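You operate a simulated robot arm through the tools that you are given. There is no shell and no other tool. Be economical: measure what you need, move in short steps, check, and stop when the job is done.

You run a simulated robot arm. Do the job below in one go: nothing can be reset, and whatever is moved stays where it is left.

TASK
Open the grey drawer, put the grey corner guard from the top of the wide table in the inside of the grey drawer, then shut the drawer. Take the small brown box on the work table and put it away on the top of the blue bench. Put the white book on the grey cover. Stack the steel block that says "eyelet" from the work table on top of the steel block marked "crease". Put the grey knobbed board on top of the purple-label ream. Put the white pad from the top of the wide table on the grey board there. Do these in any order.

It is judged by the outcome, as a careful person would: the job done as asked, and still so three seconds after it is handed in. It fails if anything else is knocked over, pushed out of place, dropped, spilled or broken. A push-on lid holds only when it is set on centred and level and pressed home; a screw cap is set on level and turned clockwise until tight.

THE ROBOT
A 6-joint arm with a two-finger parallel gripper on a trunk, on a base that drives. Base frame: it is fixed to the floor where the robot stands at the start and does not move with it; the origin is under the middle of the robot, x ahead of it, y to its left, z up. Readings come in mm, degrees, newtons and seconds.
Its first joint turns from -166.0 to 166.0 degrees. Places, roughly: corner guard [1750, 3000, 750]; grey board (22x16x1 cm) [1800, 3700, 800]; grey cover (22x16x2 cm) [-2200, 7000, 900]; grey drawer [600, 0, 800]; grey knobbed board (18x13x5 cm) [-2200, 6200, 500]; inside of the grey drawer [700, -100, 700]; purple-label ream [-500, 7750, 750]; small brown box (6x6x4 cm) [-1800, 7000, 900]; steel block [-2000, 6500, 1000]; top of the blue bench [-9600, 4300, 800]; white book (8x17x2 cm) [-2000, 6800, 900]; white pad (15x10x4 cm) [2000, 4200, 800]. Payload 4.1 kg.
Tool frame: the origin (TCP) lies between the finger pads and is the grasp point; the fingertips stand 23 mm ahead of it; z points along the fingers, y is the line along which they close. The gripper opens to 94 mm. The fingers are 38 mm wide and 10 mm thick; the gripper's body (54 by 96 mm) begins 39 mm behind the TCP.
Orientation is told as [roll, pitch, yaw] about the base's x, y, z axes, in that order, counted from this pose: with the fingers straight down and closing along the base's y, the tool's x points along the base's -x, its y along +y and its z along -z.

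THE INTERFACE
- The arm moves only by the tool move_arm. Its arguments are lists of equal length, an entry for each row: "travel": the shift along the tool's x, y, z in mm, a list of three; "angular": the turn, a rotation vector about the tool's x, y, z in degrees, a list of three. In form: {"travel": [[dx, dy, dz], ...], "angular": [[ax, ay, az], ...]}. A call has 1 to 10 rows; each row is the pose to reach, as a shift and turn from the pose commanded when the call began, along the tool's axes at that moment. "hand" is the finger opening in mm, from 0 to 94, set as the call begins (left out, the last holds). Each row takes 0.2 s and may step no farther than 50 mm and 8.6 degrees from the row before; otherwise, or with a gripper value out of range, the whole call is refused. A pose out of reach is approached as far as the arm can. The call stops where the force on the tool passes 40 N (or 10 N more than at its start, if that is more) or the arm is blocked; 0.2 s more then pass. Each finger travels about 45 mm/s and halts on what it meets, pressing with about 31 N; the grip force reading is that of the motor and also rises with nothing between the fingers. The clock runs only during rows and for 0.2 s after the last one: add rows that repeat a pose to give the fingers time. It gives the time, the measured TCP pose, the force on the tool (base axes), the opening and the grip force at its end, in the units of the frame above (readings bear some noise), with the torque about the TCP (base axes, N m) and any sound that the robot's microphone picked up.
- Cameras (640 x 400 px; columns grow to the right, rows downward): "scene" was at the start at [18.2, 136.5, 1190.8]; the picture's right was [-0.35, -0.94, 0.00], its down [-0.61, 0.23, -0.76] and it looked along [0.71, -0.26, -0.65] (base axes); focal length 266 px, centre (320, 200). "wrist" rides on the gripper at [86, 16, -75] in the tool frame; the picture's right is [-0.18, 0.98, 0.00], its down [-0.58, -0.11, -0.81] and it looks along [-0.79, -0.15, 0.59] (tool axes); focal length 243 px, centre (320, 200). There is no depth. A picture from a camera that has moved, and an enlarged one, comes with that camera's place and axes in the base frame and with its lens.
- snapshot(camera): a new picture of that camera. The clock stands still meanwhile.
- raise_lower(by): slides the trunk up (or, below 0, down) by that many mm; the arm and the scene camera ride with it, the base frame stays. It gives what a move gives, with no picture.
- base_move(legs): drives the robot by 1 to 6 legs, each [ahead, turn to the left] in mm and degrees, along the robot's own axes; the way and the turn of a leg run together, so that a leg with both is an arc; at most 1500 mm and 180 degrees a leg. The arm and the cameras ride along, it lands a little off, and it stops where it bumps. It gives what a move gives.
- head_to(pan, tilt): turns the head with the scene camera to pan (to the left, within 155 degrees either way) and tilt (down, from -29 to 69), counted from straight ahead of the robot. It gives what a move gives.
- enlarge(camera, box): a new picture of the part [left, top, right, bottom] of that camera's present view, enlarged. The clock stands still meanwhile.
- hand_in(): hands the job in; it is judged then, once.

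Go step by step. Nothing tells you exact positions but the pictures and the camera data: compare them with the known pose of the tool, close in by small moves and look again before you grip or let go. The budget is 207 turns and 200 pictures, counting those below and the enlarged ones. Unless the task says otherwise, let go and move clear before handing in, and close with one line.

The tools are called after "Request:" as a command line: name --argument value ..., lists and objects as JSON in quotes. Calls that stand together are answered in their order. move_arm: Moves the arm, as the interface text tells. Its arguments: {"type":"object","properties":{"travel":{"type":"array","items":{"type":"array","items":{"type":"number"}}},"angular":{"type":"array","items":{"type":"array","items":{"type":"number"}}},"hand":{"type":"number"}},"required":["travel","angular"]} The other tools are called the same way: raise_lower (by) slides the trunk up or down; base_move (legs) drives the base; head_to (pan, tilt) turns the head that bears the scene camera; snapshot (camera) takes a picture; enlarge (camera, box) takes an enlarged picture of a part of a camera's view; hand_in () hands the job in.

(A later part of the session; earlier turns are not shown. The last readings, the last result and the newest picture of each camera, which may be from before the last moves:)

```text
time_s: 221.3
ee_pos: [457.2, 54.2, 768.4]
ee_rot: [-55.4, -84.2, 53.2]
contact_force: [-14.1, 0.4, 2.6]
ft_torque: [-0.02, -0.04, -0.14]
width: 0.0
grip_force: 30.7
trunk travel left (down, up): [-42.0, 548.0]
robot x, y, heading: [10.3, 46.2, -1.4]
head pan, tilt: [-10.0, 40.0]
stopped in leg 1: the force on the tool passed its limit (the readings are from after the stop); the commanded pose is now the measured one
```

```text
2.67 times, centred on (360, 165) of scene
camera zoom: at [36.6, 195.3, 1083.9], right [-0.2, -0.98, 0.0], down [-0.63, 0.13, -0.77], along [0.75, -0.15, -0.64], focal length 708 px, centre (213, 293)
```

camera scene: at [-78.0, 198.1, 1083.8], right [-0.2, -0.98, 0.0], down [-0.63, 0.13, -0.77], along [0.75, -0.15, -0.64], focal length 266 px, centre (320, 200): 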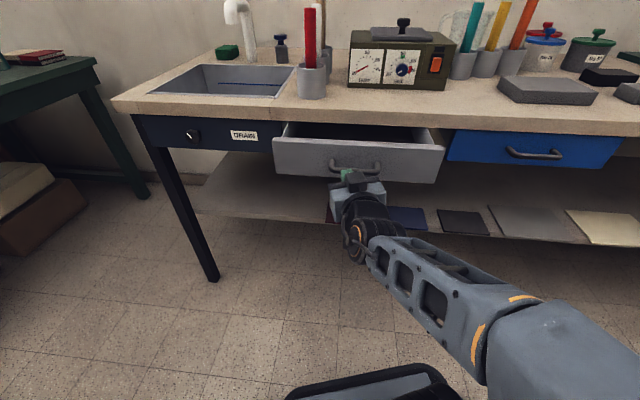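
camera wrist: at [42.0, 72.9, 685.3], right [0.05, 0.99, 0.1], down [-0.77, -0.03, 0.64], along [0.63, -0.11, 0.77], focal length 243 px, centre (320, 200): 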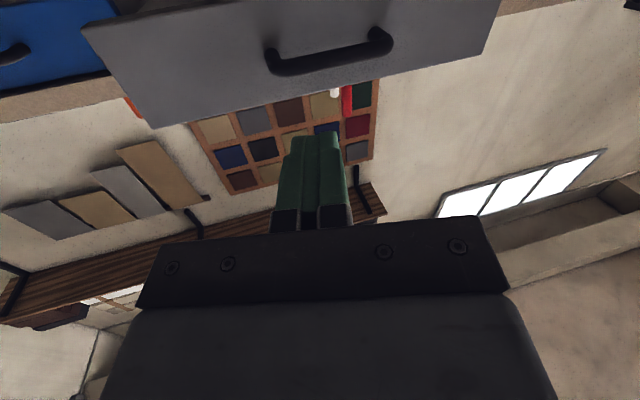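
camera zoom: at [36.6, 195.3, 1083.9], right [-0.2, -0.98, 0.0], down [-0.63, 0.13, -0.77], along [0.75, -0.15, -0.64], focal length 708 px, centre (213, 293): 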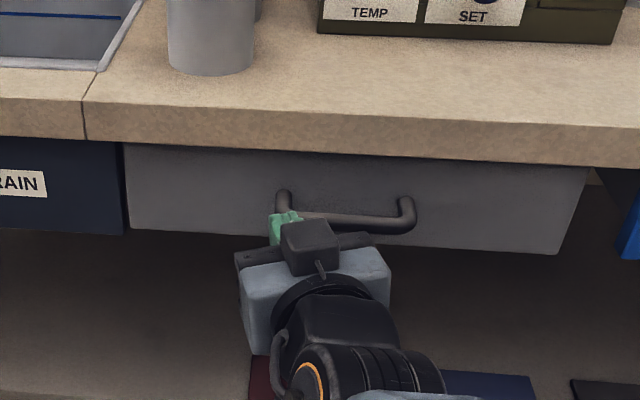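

The drawer seems still about 10 mm open by comparison with the start; I push on gently.

Request:
base_move --legs '[[5, 0], [5, 0], [5, 0], [5, 0]]'

Request:
base_move --legs '[[5, 0], [5, 0], [5, 0], [5, 0]]'

Request:
enlarge --camera "scene" --box '[240, 90, 480, 240]'

```text
time_s: 222.1
ee_pos: [456.8, 54.0, 768.4]
ee_rot: [-55.8, -84.1, 53.6]
contact_force: [-20.7, 0.9, 3.1]
ft_torque: [-0.03, -0.07, -0.19]
width: 0.2
grip_force: 31.2
trunk travel left (down, up): [-42.0, 548.0]
robot x, y, heading: [11.8, 48.4, -1.1]
head pan, tilt: [-10.0, 40.0]
stopped in leg 1: the force on the tool passed its limit (the readings are from after the stop); the commanded pose is now the measured one
```

```text
time_s: 222.8
ee_pos: [457.4, 54.7, 768.0]
ee_rot: [-56.3, -84.1, 54.2]
contact_force: [-20.3, 1.0, 3.8]
ft_torque: [-0.02, -0.07, -0.19]
width: 0.1
grip_force: 31.6
trunk travel left (down, up): [-42.0, 548.0]
robot x, y, heading: [15.4, 45.6, -1.4]
head pan, tilt: [-10.0, 40.0]
stopped in leg 1: the force on the tool passed its limit (the readings are from after the stop); the commanded pose is now the measured one
```

```text
2.67 times, centred on (360, 165) of scene
camera zoom: at [38.5, 195.3, 1083.9], right [-0.2, -0.98, 0.0], down [-0.63, 0.13, -0.77], along [0.75, -0.15, -0.64], focal length 708 px, centre (213, 293)
```

zoom: 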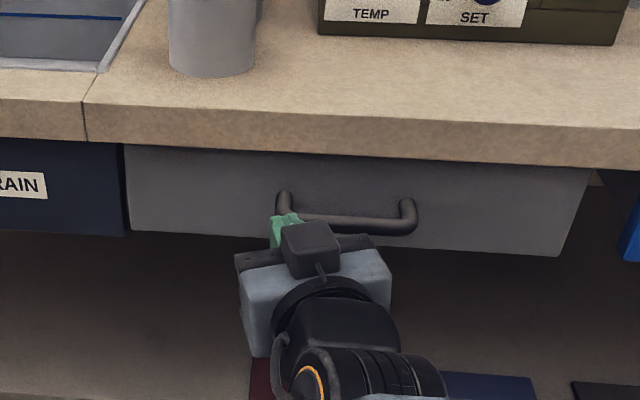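

The drawer is at a hard stop. I back away and check it from a view like the first one.

Request:
base_move --legs '[[-250, 0]]'

Request:
raise_lower --by 240

Request:
enlarge --camera "scene" --box '[230, 120, 430, 245]'

```text
time_s: 224.6
ee_pos: [211.8, 61.7, 768.0]
ee_rot: [-54.9, -84.0, 52.8]
contact_force: [-0.9, 0.9, 0.3]
ft_torque: [0.03, 0.01, -0.01]
width: 0.0
grip_force: 30.7
trunk travel left (down, up): [-42.0, 548.0]
robot x, y, heading: [-232.5, 45.5, -1.0]
head pan, tilt: [-10.0, 40.0]
```

```text
time_s: 227.1
ee_pos: [211.4, 61.7, 1007.6]
ee_rot: [-54.7, -84.0, 52.8]
contact_force: [0.4, 0.2, 0.5]
ft_torque: [0.01, -0.01, -0.01]
width: 0.2
grip_force: 31.0
trunk travel left (down, up): [-282.0, 308.0]
robot x, y, heading: [-233.0, 49.4, -1.1]
head pan, tilt: [-10.0, 40.0]
```

```text
3.20 times, centred on (330, 182) of scene
camera zoom: at [-208.5, 200.7, 1323.8], right [-0.19, -0.98, 0.0], down [-0.63, 0.12, -0.77], along [0.75, -0.15, -0.64], focal length 850 px, centre (288, 256)
```

zoom: 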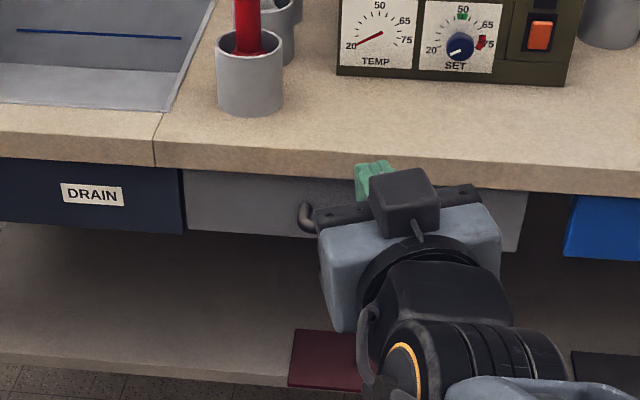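

The drawer is shut. Now I drive toward the work table.

Request:
base_move --legs '[[0, 91], [660, 0], [0, 60], [1500, 0], [0, -60], [1500, 0]]'

Request:
head_to --pan 0 --tilt 20

Request:
snapshot --camera "scene"

```text
time_s: 254.0
ee_pos: [-1516.9, 3430.3, 1006.6]
ee_rot: [-54.8, -84.0, 143.7]
contact_force: [1.1, -0.6, 0.6]
ft_torque: [-0.02, 0.0, -0.02]
width: 0.0
grip_force: 31.3
trunk travel left (down, up): [-282.0, 308.0]
robot x, y, heading: [-1501.2, 2985.1, 89.9]
head pan, tilt: [-10.0, 40.0]
```

```text
time_s: 254.8
ee_pos: [-1518.1, 3429.7, 1006.6]
ee_rot: [-54.7, -83.9, 143.8]
contact_force: [0.8, -0.5, 0.0]
ft_torque: [0.03, 0.01, 0.02]
width: 0.1
grip_force: 31.1
trunk travel left (down, up): [-282.0, 308.0]
robot x, y, heading: [-1495.9, 2986.4, 89.9]
head pan, tilt: [0.0, 20.0]
```

```text
131 pictures are left
camera scene: at [-1666.9, 3017.8, 1355.2], right [1.0, 0.0, 0.0], down [0.0, -0.34, -0.94], along [0.0, 0.94, -0.34], focal length 266 px, centre (320, 200)
```

scene: 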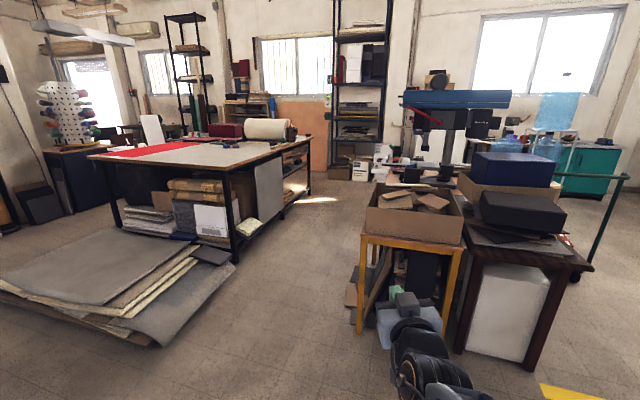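

Request:
enlarge --camera "scene" --box '[180, 90, 340, 190]'

Request:
enlarge --camera "scene" --box '[320, 90, 480, 190]'

```text
4.00 times, centred on (260, 140) of scene
camera zoom: at [-1666.9, 3017.8, 1355.2], right [1.0, 0.0, 0.0], down [0.0, -0.34, -0.94], along [0.0, 0.94, -0.34], focal length 1062 px, centre (560, 440)
```

zoom: 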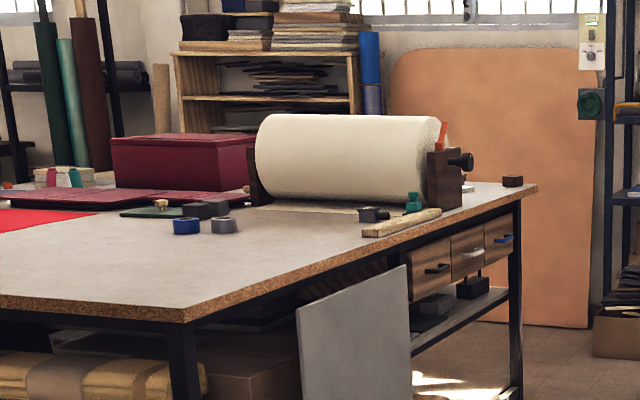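

```text
4.00 times, centred on (400, 140) of scene
camera zoom: at [-1666.9, 3017.8, 1355.2], right [1.0, 0.0, 0.0], down [0.0, -0.34, -0.94], along [0.0, 0.94, -0.34], focal length 1062 px, centre (0, 440)
```

zoom: 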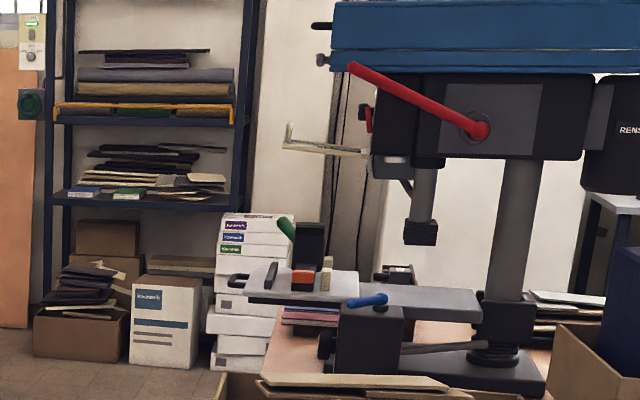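

Request:
base_move --legs '[[0, 17], [1375, 0], [0, -28.6], [1450, 0]]'

Request:
head_to --pan 40 --tilt 25

Request:
snapshot --camera "scene"

Request:
head_to --pan -10 --tilt 25

Request:
snapshot --camera "scene"

```text
time_s: 270.9
ee_pos: [-1540.5, 6174.6, 1005.3]
ee_rot: [-54.7, -84.0, 132.7]
contact_force: [-0.4, -0.3, 0.3]
ft_torque: [-0.02, 0.05, -0.03]
width: 0.1
grip_force: 31.3
trunk travel left (down, up): [-282.0, 308.0]
robot x, y, heading: [-1608.0, 5734.7, 78.5]
head pan, tilt: [0.0, 20.0]
```

```text
time_s: 272.0
ee_pos: [-1539.4, 6173.8, 1007.2]
ee_rot: [-54.8, -84.0, 132.7]
contact_force: [-0.6, 0.1, 0.9]
ft_torque: [0.01, 0.03, 0.0]
width: 0.0
grip_force: 31.3
trunk travel left (down, up): [-282.0, 308.0]
robot x, y, heading: [-1608.0, 5733.3, 78.9]
head pan, tilt: [40.0, 25.0]
```

```text
128 pictures are left
camera scene: at [-1828.2, 5788.5, 1347.2], right [0.88, 0.48, 0.0], down [0.2, -0.37, -0.91], along [-0.43, 0.8, -0.42], focal length 266 px, centre (320, 200)
```

scene: 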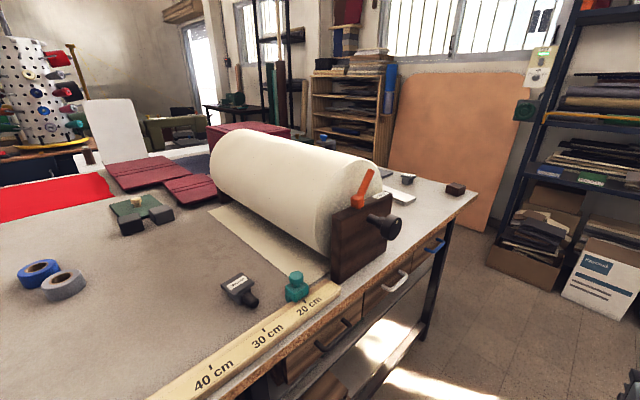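

```text
time_s: 273.1
ee_pos: [-1539.5, 6173.5, 1006.5]
ee_rot: [-54.8, -84.0, 132.7]
contact_force: [-0.2, -0.6, 0.4]
ft_torque: [-0.02, -0.03, -0.01]
width: 0.0
grip_force: 31.1
trunk travel left (down, up): [-282.0, 308.0]
robot x, y, heading: [-1607.8, 5731.7, 78.8]
head pan, tilt: [-10.0, 25.0]
```

```text
127 pictures are left
camera scene: at [-1750.6, 5793.5, 1347.2], right [0.93, -0.36, 0.0], down [-0.15, -0.39, -0.91], along [0.33, 0.84, -0.42], focal length 266 px, centre (320, 200)
```

scene: 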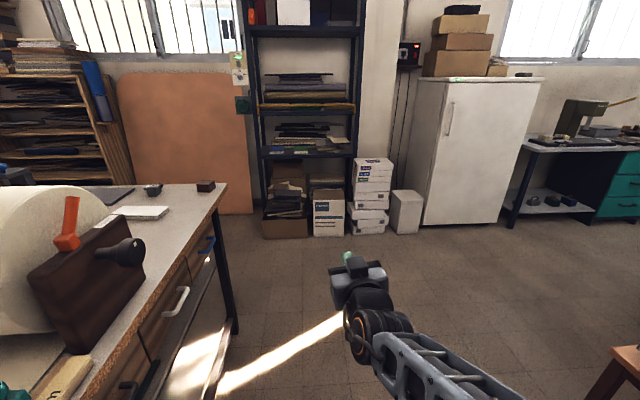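

Request:
enlarge --camera "scene" --box '[80, 165, 240, 265]'

Request:
head_to --pan 25 --tilt 25

Request:
enlarge --camera "scene" --box '[120, 180, 320, 305]'

Request:
snapshot --camera "scene"

```text
4.00 times, centred on (160, 215) of scene
camera zoom: at [-1750.6, 5793.5, 1347.2], right [0.93, -0.36, 0.0], down [-0.15, -0.39, -0.91], along [0.33, 0.84, -0.42], focal length 1062 px, centre (960, 140)
```

zoom: 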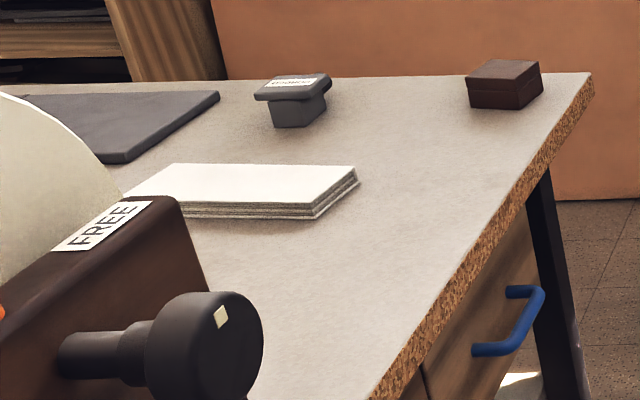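

```text
time_s: 274.1
ee_pos: [-1539.9, 6174.5, 1006.3]
ee_rot: [-54.7, -84.0, 132.8]
contact_force: [0.4, 0.3, 0.0]
ft_torque: [-0.02, 0.01, 0.01]
width: 0.0
grip_force: 31.0
trunk travel left (down, up): [-282.0, 308.0]
robot x, y, heading: [-1608.9, 5733.5, 78.6]
head pan, tilt: [25.0, 25.0]
```

```text
3.20 times, centred on (220, 242) of scene
camera zoom: at [-1805.8, 5797.1, 1347.2], right [0.97, 0.24, 0.0], down [0.1, -0.41, -0.91], along [-0.21, 0.88, -0.42], focal length 850 px, centre (640, 64)
```

zoom: 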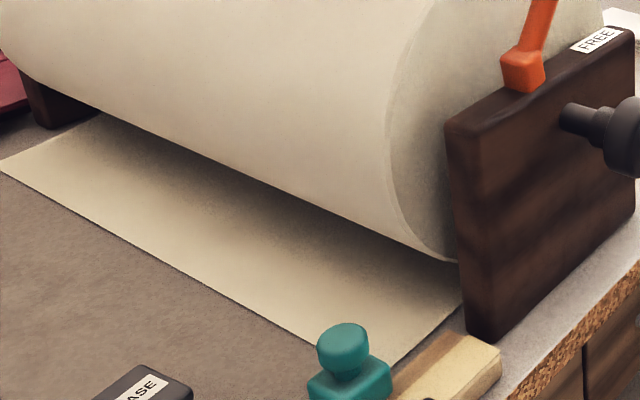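

```text
124 pictures are left
camera scene: at [-1805.8, 5797.1, 1347.2], right [0.97, 0.24, 0.0], down [0.1, -0.41, -0.91], along [-0.21, 0.88, -0.42], focal length 266 px, centre (320, 200)
```

scene: 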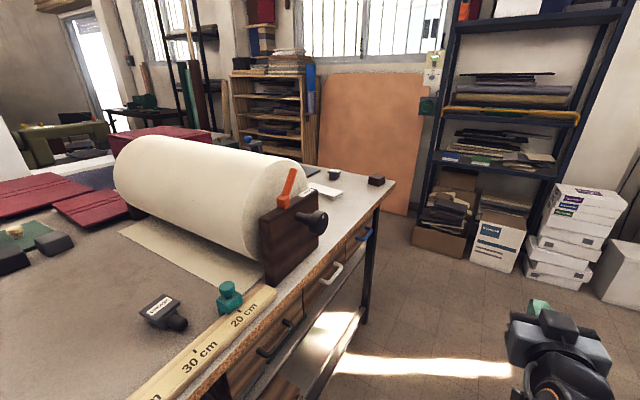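

Items are near the far end of the work table; its north side gives good access. I turn the tool down and draw the arm in first.

Request:
move_arm --travel '[[0, 0, 0], [0, 0, 0], [0, 0, 0], [0, 0, 0], [0, 0, 0], [0, 0, 0], [0, 0, 0], [0, 0, 0], [0, 0, 0], [0, 0, 0]]' --angular '[[0, 8.5, 0], [0, 17, 0], [0, 25.5, 0], [0, 34, 0], [0, 42.5, 0], [0, 51, 0], [0, 59.5, 0], [0, 68, 0], [0, 76.5, 0], [0, 85, 0]]' --hand 70

Request:
move_arm --travel '[[30, 0, -10], [60, 0, -20], [90, 0, -30], [90, 0, -30]]' --angular '[[0, 0, 0], [0, 0, 0], [0, 0, 0], [0, 0, 0]]'

Request:
base_move --legs '[[1200, 0]]'

Request:
head_to --pan 10 --tilt 35

Request:
snapshot --camera "scene"

Request:
head_to --pan 70 --tilt 35

Request:
snapshot --camera "scene"

```text
time_s: 276.4
ee_pos: [-1540.1, 6174.9, 1006.1]
ee_rot: [-4.9, -1.5, 78.1]
contact_force: [-0.5, 0.0, 0.0]
ft_torque: [0.0, -0.01, -0.02]
width: 70.1
grip_force: 0.0
out of reach, approached as far as the arm can: row 3
trunk travel left (down, up): [-282.0, 308.0]
robot x, y, heading: [-1608.1, 5735.6, 78.9]
head pan, tilt: [25.0, 25.0]
```

```text
time_s: 277.4
ee_pos: [-1560.9, 6087.2, 1034.2]
ee_rot: [-4.8, -1.6, 78.2]
contact_force: [0.2, -0.4, 0.1]
ft_torque: [0.03, -0.02, 0.0]
width: 70.0
grip_force: 0.0
trunk travel left (down, up): [-282.0, 308.0]
robot x, y, heading: [-1608.1, 5739.9, 78.7]
head pan, tilt: [25.0, 25.0]
```

```text
time_s: 283.5
ee_pos: [-1332.5, 7272.8, 1033.1]
ee_rot: [-4.9, -1.5, 78.6]
contact_force: [0.9, -1.0, 0.4]
ft_torque: [0.05, 0.0, 0.01]
width: 69.7
grip_force: 0.1
trunk travel left (down, up): [-282.0, 308.0]
robot x, y, heading: [-1376.7, 6919.9, 79.2]
head pan, tilt: [25.0, 25.0]
```

```text
time_s: 284.2
ee_pos: [-1332.5, 7271.8, 1032.5]
ee_rot: [-5.0, -1.5, 78.7]
contact_force: [0.3, 0.0, 0.4]
ft_torque: [0.0, 0.01, 0.0]
width: 69.7
grip_force: 0.1
trunk travel left (down, up): [-282.0, 308.0]
robot x, y, heading: [-1377.8, 6919.8, 79.1]
head pan, tilt: [10.0, 35.0]
```

```text
123 pictures are left
camera scene: at [-1551.2, 6978.8, 1331.4], right [1.0, -0.01, 0.0], down [-0.01, -0.57, -0.82], along [0.01, 0.82, -0.57], focal length 266 px, centre (320, 200)
```

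scene: 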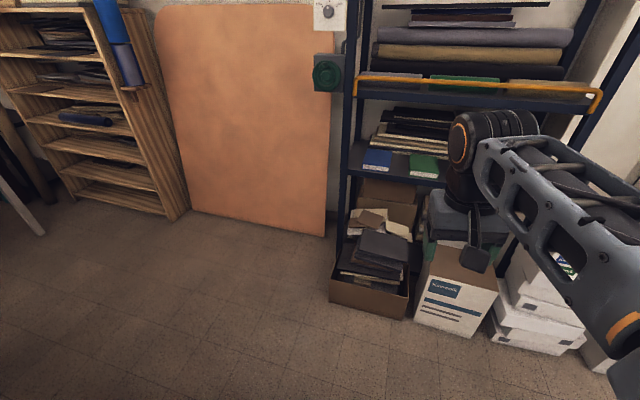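

```text
time_s: 285.5
ee_pos: [-1333.0, 7272.8, 1034.2]
ee_rot: [-5.0, -1.5, 78.8]
contact_force: [0.5, -0.9, -0.6]
ft_torque: [-0.02, 0.0, 0.01]
width: 70.0
grip_force: 0.1
trunk travel left (down, up): [-282.0, 308.0]
robot x, y, heading: [-1373.8, 6918.5, 79.5]
head pan, tilt: [70.0, 35.0]
```

```text
122 pictures are left
camera scene: at [-1628.0, 6935.9, 1331.4], right [0.51, 0.86, 0.0], down [0.49, -0.29, -0.82], along [-0.7, 0.42, -0.57], focal length 266 px, centre (320, 200)
```

scene: 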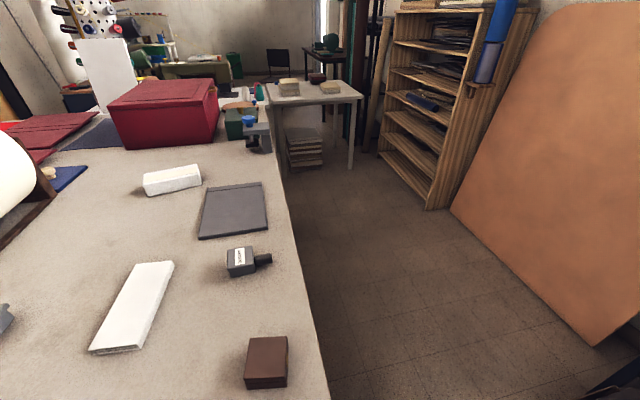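

I now see cover, book, "eyelet" block and brown box clearly. I drive round to the north side and face the table.

Request:
base_move --legs '[[350, 3], [0, 82], [640, 0], [0, 90]]'

Request:
head_to --pan -5 --tilt 45

Request:
snapshot --camera "scene"

Request:
snapshot --camera "wrist"

```text
time_s: 298.3
ee_pos: [-2025.4, 7107.3, 1034.1]
ee_rot: [-4.8, -1.5, -107.0]
contact_force: [0.5, -0.6, -0.7]
ft_torque: [-0.03, 0.0, -0.03]
width: 70.0
grip_force: 0.0
trunk travel left (down, up): [-282.0, 308.0]
robot x, y, heading: [-1948.4, 7456.4, -106.3]
head pan, tilt: [70.0, 35.0]
```

```text
time_s: 299.8
ee_pos: [-2026.6, 7105.1, 1033.0]
ee_rot: [-4.9, -1.5, -107.0]
contact_force: [0.0, -0.2, 0.1]
ft_torque: [0.01, 0.0, 0.03]
width: 69.9
grip_force: 0.1
trunk travel left (down, up): [-282.0, 308.0]
robot x, y, heading: [-1948.0, 7451.0, -106.5]
head pan, tilt: [-5.0, 45.0]
```

```text
121 pictures are left
camera scene: at [-1801.6, 7387.4, 1316.6], right [-0.93, 0.37, 0.0], down [0.26, 0.66, -0.71], along [-0.26, -0.66, -0.71], focal length 266 px, centre (320, 200)
```

scene: 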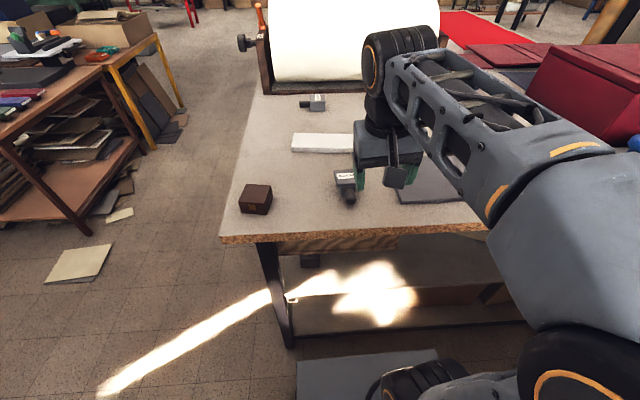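

```text
120 pictures are left
camera wrist: at [-1978.5, 7183.3, 1104.6], right [0.88, -0.46, -0.08], down [-0.2, -0.52, 0.83], along [-0.43, -0.71, -0.56], focal length 243 px, centre (320, 200)
```

wrist: 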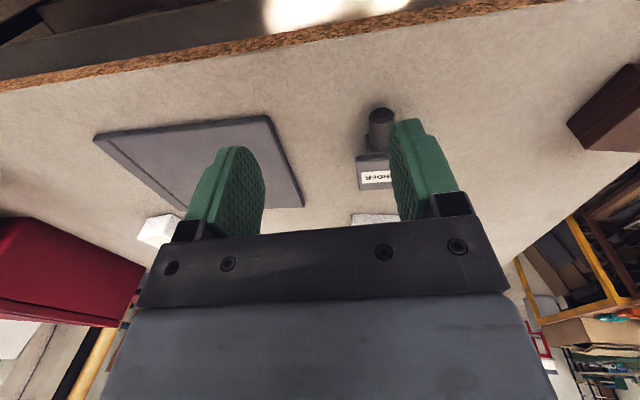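

Request:
enlarge --camera "wrist" --box '[340, 90, 420, 210]'

Request:
enlarge --camera "scene" --box '[240, 80, 400, 220]'

```text
3.33 times, centred on (380, 150) of wrist
camera zoom: at [-1978.5, 7183.3, 1104.6], right [0.88, -0.46, -0.08], down [-0.2, -0.52, 0.83], along [-0.43, -0.71, -0.56], focal length 809 px, centre (120, 367)
```

zoom: 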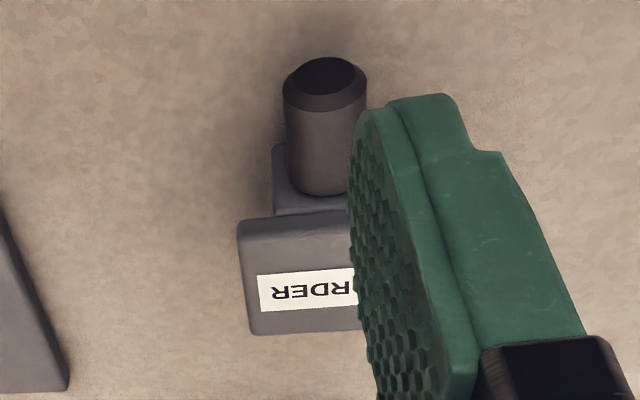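

```text
2.86 times, centred on (320, 150) of scene
camera zoom: at [-1801.6, 7387.4, 1316.6], right [-0.93, 0.37, 0.0], down [0.26, 0.66, -0.71], along [-0.26, -0.66, -0.71], focal length 758 px, centre (320, 343)
```

zoom: 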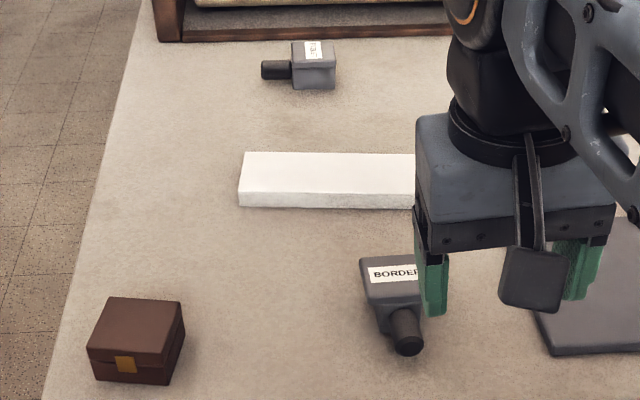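

Request:
enlarge --camera "scene" --box '[295, 85, 335, 110]'

```text
16.00 times, centred on (315, 98) of scene
camera zoom: at [-1801.6, 7387.4, 1316.6], right [-0.93, 0.37, 0.0], down [0.26, 0.66, -0.71], along [-0.26, -0.66, -0.71], focal length 4247 px, centre (400, 1840)
```

zoom: 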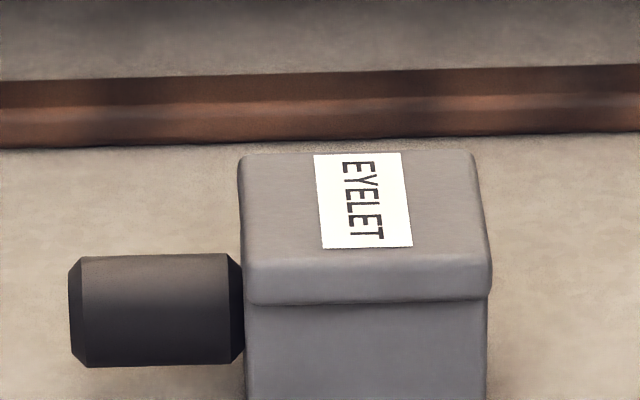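

The block here says "BORDER" (a decoy); "EYELET" is beyond the book. First the book: I level the tool, turn it across the book and go above it.

Request:
move_arm --travel '[[-40, 10, 0], [-80, 20, 0], [-120, 30, 0], [-160, 40, 0], [-160, 40, 0]]' --angular '[[-4.8, 1.5, 0], [-4.8, 1.5, 0], [-4.8, 1.5, 0], [-4.8, 1.5, 0], [-4.8, 1.5, 0]]' --hand 94

Request:
move_arm --travel '[[-15, 2, 0], [-30, 4, 0], [-45, 6, 0], [-60, 8, 0], [-75, 10, 0], [-90, 13, 0], [-105, 16, 0], [-120, 19, 0], [-140, 22, 0], [-143, 23, 0]]' --angular '[[0, 0, -8.5], [0, 0, -17], [0, 0, -25.5], [0, 0, -34], [0, 0, -42.5], [0, 0, -51], [0, 0, -59.5], [0, 0, -68], [0, 0, -76.5], [0, 0, -85]]'

Request:
snapshot --camera "wrist"

Request:
snapshot --camera "scene"

```text
time_s: 301.0
ee_pos: [-2034.7, 6940.7, 1034.5]
ee_rot: [-0.2, 0.0, -107.1]
contact_force: [0.3, -0.3, 1.1]
ft_torque: [0.01, 0.0, 0.0]
width: 94.1
grip_force: 0.0
trunk travel left (down, up): [-282.0, 308.0]
robot x, y, heading: [-1947.1, 7450.6, -106.5]
head pan, tilt: [-5.0, 45.0]
```

```text
time_s: 303.2
ee_pos: [-2045.1, 6855.1, 998.9]
ee_rot: [-0.3, 0.2, -21.9]
contact_force: [-0.8, -0.1, 0.6]
ft_torque: [0.05, -0.04, 0.0]
width: 93.8
grip_force: 0.0
out of reach, approached as far as the arm can: row 6, 7, 8, 9, 10
trunk travel left (down, up): [-282.0, 308.0]
robot x, y, heading: [-1947.3, 7455.1, -106.6]
head pan, tilt: [-5.0, 45.0]
```

```text
116 pictures are left
camera wrist: at [-2119.7, 6902.7, 1074.2], right [0.54, 0.84, 0.0], down [0.5, -0.32, 0.81], along [0.68, -0.43, -0.59], focal length 243 px, centre (320, 200)
```

wrist: 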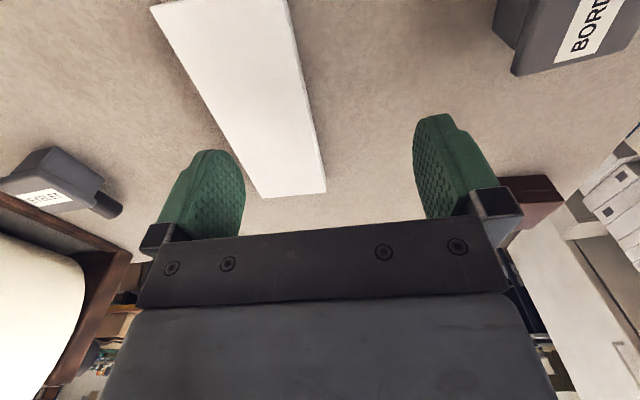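

```text
115 pictures are left
camera scene: at [-1801.5, 7388.8, 1316.7], right [-0.93, 0.37, 0.0], down [0.26, 0.66, -0.71], along [-0.26, -0.66, -0.71], focal length 266 px, centre (320, 200)
```

scene: 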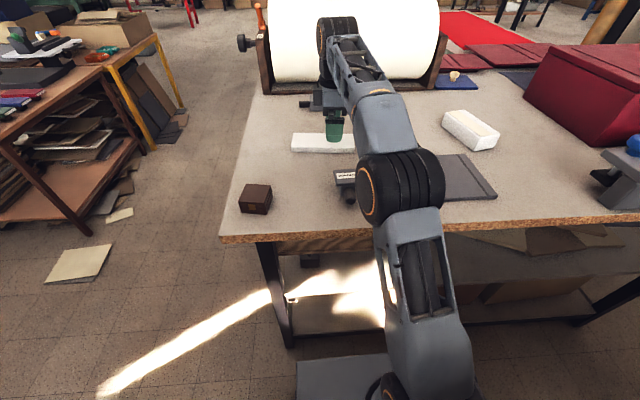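

Request:
raise_lower --by 200

Request:
base_move --legs '[[40, 0]]'

Request:
move_arm --travel '[[0, 0, 50], [0, 0, 100], [0, 0, 150], [0, 0, 200], [0, 0, 220], [0, 0, 220]]' --angular '[[0, 0, 0], [0, 0, 0], [0, 0, 0], [0, 0, 0], [0, 0, 0], [0, 0, 0]]'

```text
time_s: 305.4
ee_pos: [-2046.1, 6854.5, 1198.1]
ee_rot: [0.0, 0.1, -22.1]
contact_force: [-0.6, 0.5, 1.1]
ft_torque: [0.02, -0.03, -0.03]
width: 94.0
grip_force: 0.1
trunk travel left (down, up): [-482.0, 108.0]
robot x, y, heading: [-1948.3, 7449.5, -106.3]
head pan, tilt: [-5.0, 45.0]
```

```text
time_s: 306.2
ee_pos: [-2058.8, 6816.5, 1195.9]
ee_rot: [0.0, 0.2, -22.2]
contact_force: [-1.2, -0.1, -0.9]
ft_torque: [0.0, -0.02, 0.02]
width: 93.9
grip_force: 0.2
trunk travel left (down, up): [-482.0, 108.0]
robot x, y, heading: [-1958.9, 7419.2, -106.5]
head pan, tilt: [-5.0, 45.0]
```

```text
time_s: 307.6
ee_pos: [-2057.7, 6816.2, 977.2]
ee_rot: [0.0, 0.1, -22.2]
contact_force: [-0.3, -0.5, 0.9]
ft_torque: [-0.02, 0.0, 0.0]
width: 93.9
grip_force: 0.0
trunk travel left (down, up): [-482.0, 108.0]
robot x, y, heading: [-1957.3, 7412.5, -106.4]
head pan, tilt: [-5.0, 45.0]
```

Request:
move_arm --travel '[[-11, -6, 10], [-22, -12.5, 20], [-22, -12.5, 30], [-22, -12.5, 30]]' --angular '[[0, 0, 1], [0, 0, 1.7], [0, 0, 1.7], [0, 0, 1.7]]'

Request:
snapshot --camera "wrist"

Request:
enlarge --camera "scene" --box '[260, 150, 420, 250]'

```text
time_s: 308.6
ee_pos: [-2042.1, 6796.5, 947.5]
ee_rot: [0.0, 0.2, -23.8]
contact_force: [-0.1, -0.6, 0.0]
ft_torque: [-0.01, 0.01, -0.03]
width: 93.9
grip_force: 0.1
trunk travel left (down, up): [-482.0, 108.0]
robot x, y, heading: [-1959.2, 7416.1, -106.5]
head pan, tilt: [-5.0, 45.0]
```

```text
114 pictures are left
camera wrist: at [-2115.0, 6845.3, 1022.0], right [0.57, 0.82, 0.0], down [0.49, -0.33, 0.81], along [0.66, -0.46, -0.59], focal length 243 px, centre (320, 200)
```

wrist: 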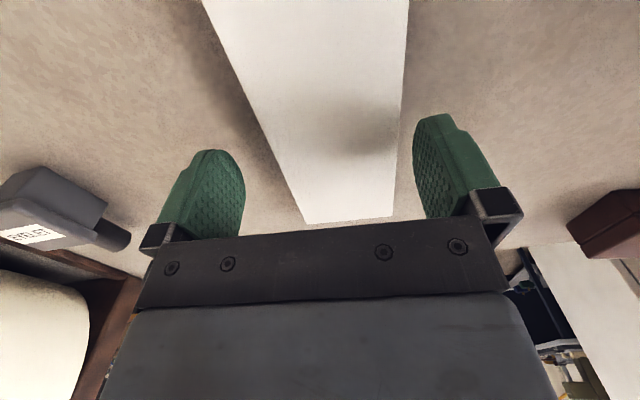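

```text
4.00 times, centred on (340, 200) of scene
camera zoom: at [-1812.9, 7349.4, 1516.6], right [-0.93, 0.37, 0.0], down [0.26, 0.66, -0.71], along [-0.26, -0.66, -0.71], focal length 1062 px, centre (240, 200)
```

zoom: 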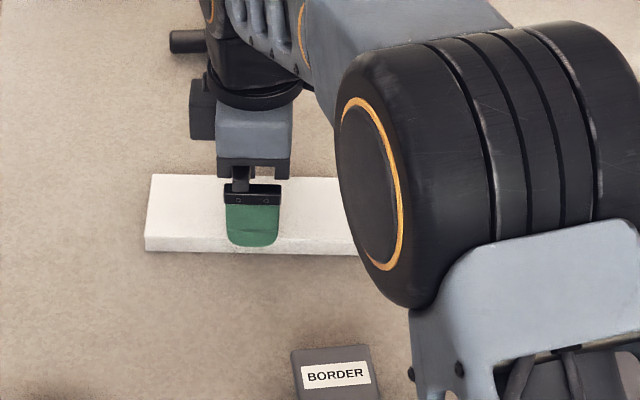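

Request:
move_arm --travel '[[-6, 3, 10], [-12, 6, 20], [-12, 6, 26], [-12, 6, 32], [-12, 6, 37], [-12, 6, 37]]' --angular '[[0, 0, 0], [0, 0, 0], [0, 0, 0], [0, 0, 0], [0, 0, 0], [0, 0, 0]]'

Request:
snapshot --camera "wrist"

```text
time_s: 309.7
ee_pos: [-2027.6, 6798.2, 922.5]
ee_rot: [-0.6, -0.2, -23.8]
contact_force: [0.4, 10.2, 17.4]
ft_torque: [1.1, -0.15, 0.03]
width: 94.1
grip_force: 0.0
trunk travel left (down, up): [-482.0, 108.0]
robot x, y, heading: [-1958.5, 7417.2, -106.5]
head pan, tilt: [-5.0, 45.0]
stopped in row 5: the force on the tool passed its limit (the readings are from after the stop); the commanded pose is now the measured one
```

```text
112 pictures are left
camera wrist: at [-2100.4, 6848.3, 998.4], right [0.56, 0.82, -0.01], down [0.49, -0.33, 0.81], along [0.66, -0.46, -0.59], focal length 243 px, centre (320, 200)
```

wrist: 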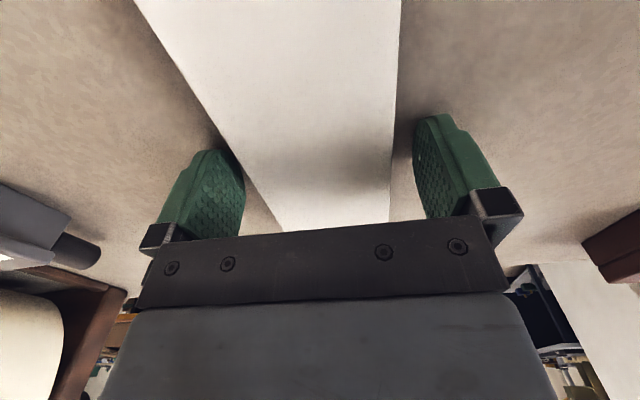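

Request:
move_arm --travel '[[0, 0, -8], [0, -4, -8], [0, -4, -4], [0, -4, 0], [0, -4, 4], [0, -4, 8], [0, -4, 12], [0, -4, 12]]' --angular '[[0, 0, 0], [0, 0, 0], [0, 0, 0], [0, 0, 0], [0, 0, 0], [0, 0, 0], [0, 0, 0], [0, 0, 0]]'

Request:
snapshot --camera "wrist"

```text
time_s: 311.0
ee_pos: [-2030.3, 6792.7, 924.0]
ee_rot: [-1.1, -0.3, -23.8]
contact_force: [1.2, 9.7, 15.1]
ft_torque: [1.15, -0.11, -0.01]
width: 93.8
grip_force: 0.1
trunk travel left (down, up): [-482.0, 108.0]
robot x, y, heading: [-1955.4, 7415.6, -106.7]
head pan, tilt: [-5.0, 45.0]
stopped in row 6: the force on the tool passed its limit (the readings are from after the stop); the commanded pose is now the measured one
```

```text
111 pictures are left
camera wrist: at [-2102.9, 6843.7, 998.5], right [0.57, 0.82, -0.02], down [0.49, -0.32, 0.81], along [0.66, -0.47, -0.58], focal length 243 px, centre (320, 200)
```

wrist: 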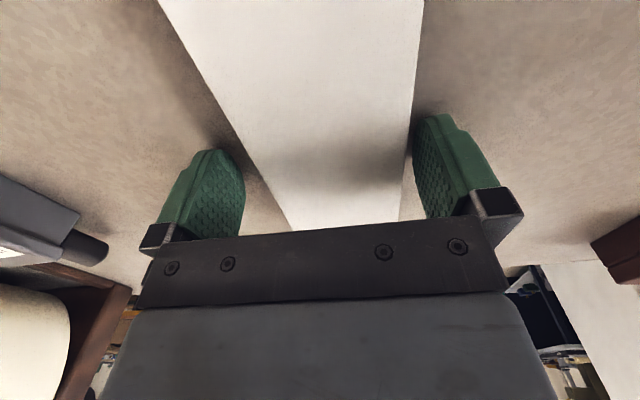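

Request:
enlarge --camera "scene" --box '[290, 170, 354, 220]'

Request:
enlarge --camera "wrist" --box '[380, 90, 540, 240]'

```text
8.00 times, centred on (322, 195) of scene
camera zoom: at [-1812.5, 7352.7, 1516.6], right [-0.93, 0.37, 0.0], down [0.26, 0.66, -0.71], along [-0.26, -0.66, -0.71], focal length 2124 px, centre (304, 240)
```

zoom: 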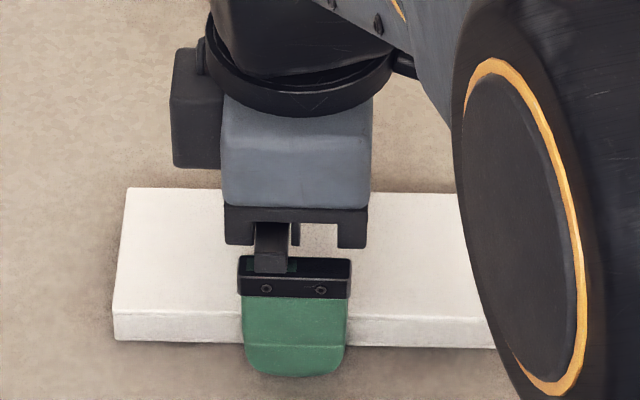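

```text
2.67 times, centred on (460, 165) of wrist
camera zoom: at [-2102.9, 6843.7, 998.5], right [0.57, 0.82, -0.02], down [0.49, -0.32, 0.81], along [0.66, -0.47, -0.58], focal length 647 px, centre (-53, 293)
```

zoom: 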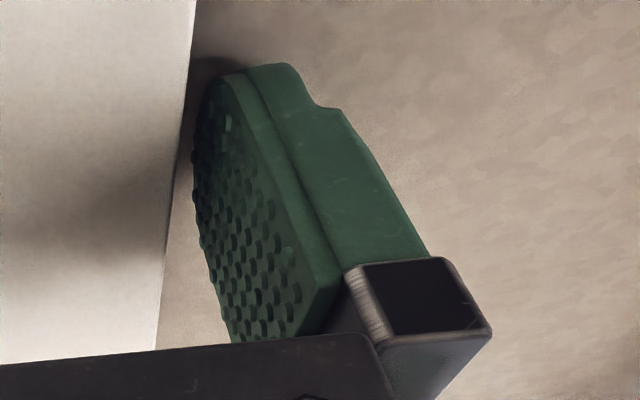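

The fingertips stand on the table beside the book (table ≈ 900). I rise 4 mm, centre and close.

Request:
move_arm --travel '[[0, 0, -4], [5, 3, -4], [10, 3, -4], [10, 3, -4]]' --angular '[[-1, 0, 0], [-1, 0.3, 0], [-1, 0.3, 0], [-1, 0.3, 0]]'

Request:
move_arm --travel '[[0, 0, 0], [0, 0, 0], [0, 0, 0]]' --angular '[[0, 0, 0], [0, 0, 0], [0, 0, 0]]' --hand 60

Request:
move_arm --travel '[[0, 0, -10], [0, 0, -20], [0, 0, -40], [0, 0, -60], [0, 0, -60]]' --angular '[[0, 0, 0], [0, 0, 0], [0, 0, 0], [0, 0, 0], [0, 0, 0]]'

Request:
snapshot --camera "wrist"

Request:
snapshot --camera "scene"

```text
time_s: 312.0
ee_pos: [-2037.8, 6798.0, 925.2]
ee_rot: [0.0, 0.1, -23.8]
contact_force: [-1.3, -0.4, -0.4]
ft_torque: [-0.04, 0.0, 0.01]
width: 93.9
grip_force: 0.0
trunk travel left (down, up): [-482.0, 108.0]
robot x, y, heading: [-1954.8, 7412.3, -106.5]
head pan, tilt: [-5.0, 45.0]
```

```text
time_s: 312.8
ee_pos: [-2037.9, 6798.6, 924.9]
ee_rot: [0.0, 0.1, -23.8]
contact_force: [1.1, 0.3, -0.1]
ft_torque: [0.05, -0.01, -0.07]
width: 69.4
grip_force: 30.7
trunk travel left (down, up): [-482.0, 108.0]
robot x, y, heading: [-1958.7, 7418.7, -106.7]
head pan, tilt: [-5.0, 45.0]
```

```text
time_s: 314.0
ee_pos: [-2039.2, 6796.6, 986.4]
ee_rot: [0.0, 0.2, -23.8]
contact_force: [-0.5, -0.9, -2.5]
ft_torque: [-0.01, -0.01, -0.01]
width: 69.3
grip_force: 31.2
trunk travel left (down, up): [-482.0, 108.0]
robot x, y, heading: [-1954.1, 7415.8, -106.3]
head pan, tilt: [-5.0, 45.0]
```

```text
108 pictures are left
camera wrist: at [-2111.8, 6846.4, 1061.9], right [0.57, 0.82, 0.0], down [0.49, -0.33, 0.81], along [0.66, -0.46, -0.59], focal length 243 px, centre (320, 200)
```

wrist: 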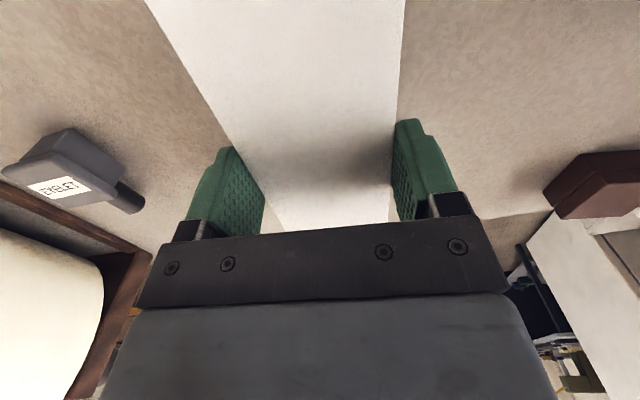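

```text
107 pictures are left
camera scene: at [-1812.9, 7349.3, 1516.6], right [-0.93, 0.37, 0.0], down [0.26, 0.66, -0.71], along [-0.26, -0.66, -0.71], focal length 266 px, centre (320, 200)
```

scene: 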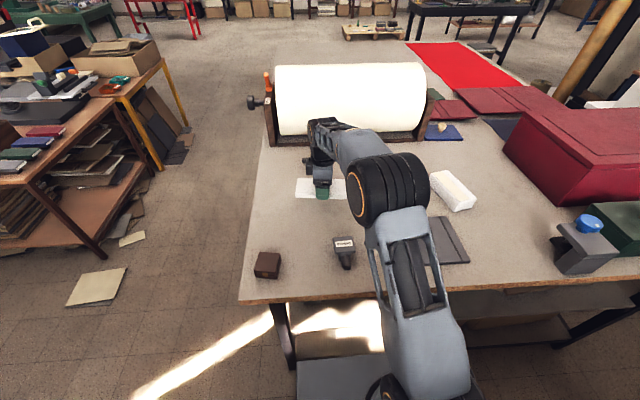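

Book held. I raise it and carry it over the grey cover centred at about (-2218, 7031).

Request:
move_arm --travel '[[0, 0, -40], [20, 11, -70], [60, 33, -70], [100, 55, -70], [140, 77, -70], [180, 99, -70], [220, 121, -70], [258, 142, -70], [258, 142, -40], [258, 142, -30]]' --angular '[[0, 0, 0], [0, 0, -1], [0, 0, -2], [0, 0, -4], [0, 0, -6], [0, 0, -7], [0, 0, -7], [0, 0, -7], [0, 0, -7], [0, 0, -7]]'

Request:
snapshot --camera "wrist"

Request:
snapshot --camera "scene"

```text
time_s: 316.2
ee_pos: [-2217.7, 7030.5, 1014.9]
ee_rot: [0.0, 0.1, -16.8]
contact_force: [-0.2, -0.3, -1.6]
ft_torque: [0.02, 0.0, -0.01]
width: 69.4
grip_force: 31.1
trunk travel left (down, up): [-482.0, 108.0]
robot x, y, heading: [-1956.6, 7413.3, -106.7]
head pan, tilt: [-5.0, 45.0]
```

```text
106 pictures are left
camera wrist: at [-2295.4, 7071.2, 1090.6], right [0.46, 0.89, 0.0], down [0.53, -0.27, 0.81], along [0.72, -0.37, -0.59], focal length 243 px, centre (320, 200)
```

wrist: 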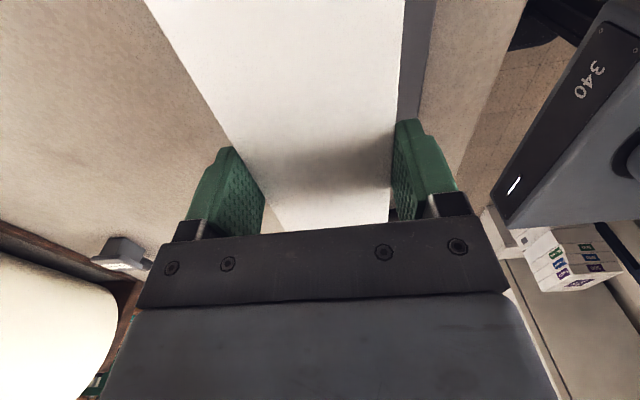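

```text
105 pictures are left
camera scene: at [-1813.0, 7349.1, 1516.6], right [-0.93, 0.37, 0.0], down [0.26, 0.66, -0.71], along [-0.26, -0.66, -0.71], focal length 266 px, centre (320, 200)
```

scene: 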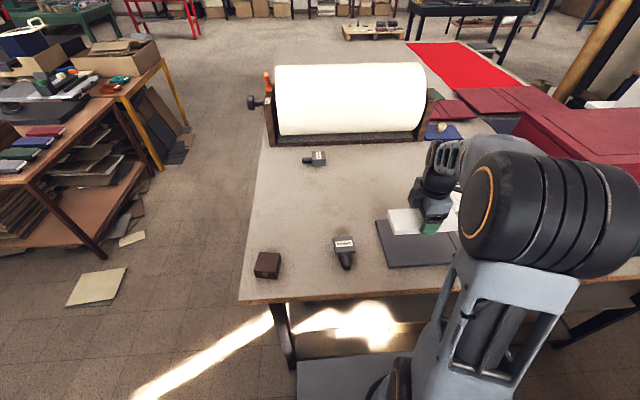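

Request:
move_arm --travel '[[5, 4, 20], [5, 4, 40], [5, 4, 52], [5, 4, 58], [5, 4, 62], [5, 4, 65], [5, 4, 68], [5, 4, 71], [5, 4, 74], [5, 4, 77]]' --angular '[[0, 0, 0], [0, 0, 0], [0, 0, 0], [0, 0, 0], [0, 0, 0], [0, 0, 0], [0, 0, 0], [0, 0, 0], [0, 0, 0], [0, 0, 0]]'

Request:
enlarge --camera "scene" --box '[350, 180, 478, 280]'

```text
time_s: 318.4
ee_pos: [-2221.4, 7038.2, 938.6]
ee_rot: [0.0, 0.1, -16.8]
contact_force: [-0.5, -0.5, -2.1]
ft_torque: [-0.04, -0.02, 0.03]
width: 69.4
grip_force: 31.2
trunk travel left (down, up): [-482.0, 108.0]
robot x, y, heading: [-1959.5, 7414.9, -106.7]
head pan, tilt: [-5.0, 45.0]
```

```text
4.00 times, centred on (414, 230) of scene
camera zoom: at [-1813.0, 7349.4, 1516.6], right [-0.93, 0.37, 0.0], down [0.26, 0.66, -0.71], along [-0.26, -0.66, -0.71], focal length 1062 px, centre (-56, 80)
```

zoom: 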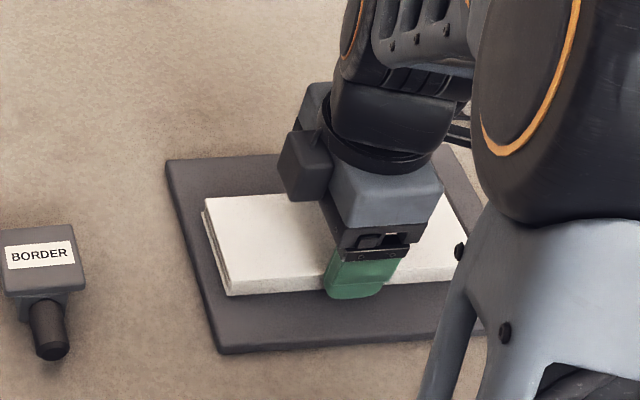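

Request:
move_arm --travel '[[0, 0, 2], [0, 0, 4], [0, 0, 6], [0, 0, 8], [0, 0, 10], [0, 0, 12], [0, 0, 14]]' --angular '[[0, 0, 0], [0, 0, 0], [0, 0, 0], [0, 0, 0], [0, 0, 0], [0, 0, 0], [0, 0, 0]]'

Request:
enlarge --camera "scene" --box '[350, 180, 478, 280]'

```text
time_s: 319.3
ee_pos: [-2222.6, 7035.9, 936.5]
ee_rot: [-0.6, 0.4, -16.8]
contact_force: [2.7, 4.2, 20.2]
ft_torque: [0.54, -0.8, 0.11]
width: 69.4
grip_force: 31.1
trunk travel left (down, up): [-482.0, 108.0]
robot x, y, heading: [-1959.3, 7416.3, -106.3]
head pan, tilt: [-5.0, 45.0]
stopped in row 4: the force on the tool passed its limit (the readings are from after the stop); the commanded pose is now the measured one
```

```text
4.00 times, centred on (414, 230) of scene
camera zoom: at [-1811.6, 7351.5, 1516.4], right [-0.93, 0.37, 0.0], down [0.26, 0.66, -0.71], along [-0.26, -0.66, -0.71], focal length 1062 px, centre (-56, 80)
```

zoom: 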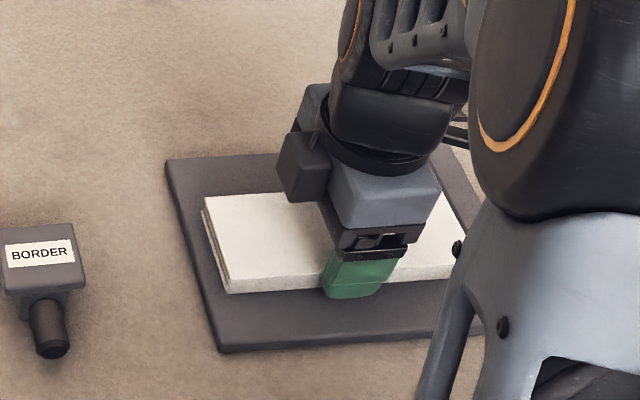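

Request:
move_arm --travel '[[0, 0, 0], [0, 0, 0], [0, 0, 0], [0, 0, -20], [0, 0, -60], [0, 0, -100]]' --angular '[[0, 0, 0], [0, 0, 0], [0, 0, 0], [0, 0, 0], [0, 0, 0], [0, 0, 0]]' --hand 92

Request:
move_arm --travel '[[-30, 0, 0], [-60, 0, 0], [-100, 20, 0], [-140, 40, 0], [-180, 60, 0]]' --angular '[[0, 0, 8], [0, 0, 16], [0, 0, 24], [0, 0, 32], [0, 0, 40]]'

Request:
snapshot --camera "scene"

Request:
snapshot --camera "wrist"

```text
time_s: 320.7
ee_pos: [-2222.1, 7036.0, 1031.2]
ee_rot: [-0.4, 0.2, -16.8]
contact_force: [-1.2, -0.6, 0.0]
ft_torque: [0.01, 0.01, -0.02]
width: 91.9
grip_force: 0.1
trunk travel left (down, up): [-482.0, 108.0]
robot x, y, heading: [-1955.1, 7418.5, -106.7]
head pan, tilt: [-5.0, 45.0]
```

```text
time_s: 321.9
ee_pos: [-2031.4, 7041.4, 1031.5]
ee_rot: [-0.4, -0.2, -56.9]
contact_force: [0.2, -0.6, -0.4]
ft_torque: [-0.01, 0.03, -0.01]
width: 91.8
grip_force: 0.0
trunk travel left (down, up): [-482.0, 108.0]
robot x, y, heading: [-1958.5, 7416.0, -106.2]
head pan, tilt: [-5.0, 45.0]
```

```text
102 pictures are left
camera scene: at [-1812.7, 7349.6, 1516.6], right [-0.93, 0.37, 0.0], down [0.26, 0.66, -0.71], along [-0.26, -0.66, -0.71], focal length 266 px, centre (320, 200)
```

scene: 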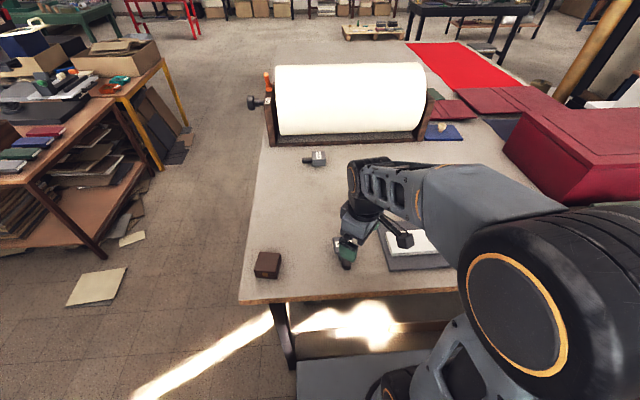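

```text
101 pictures are left
camera wrist: at [-2064.1, 7122.6, 1106.9], right [0.92, 0.38, -0.01], down [0.23, -0.54, 0.81], along [0.3, -0.75, -0.59], focal length 243 px, centre (320, 200)
```

wrist: 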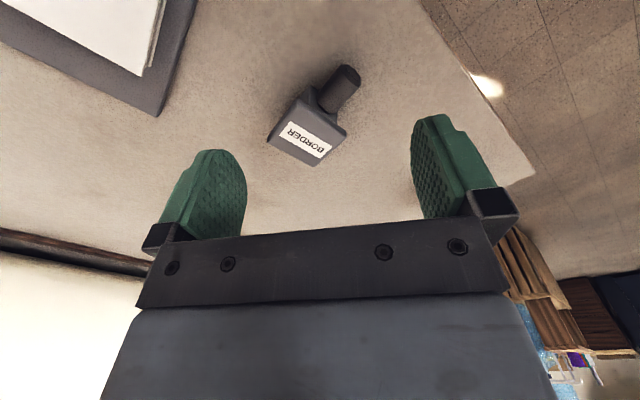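

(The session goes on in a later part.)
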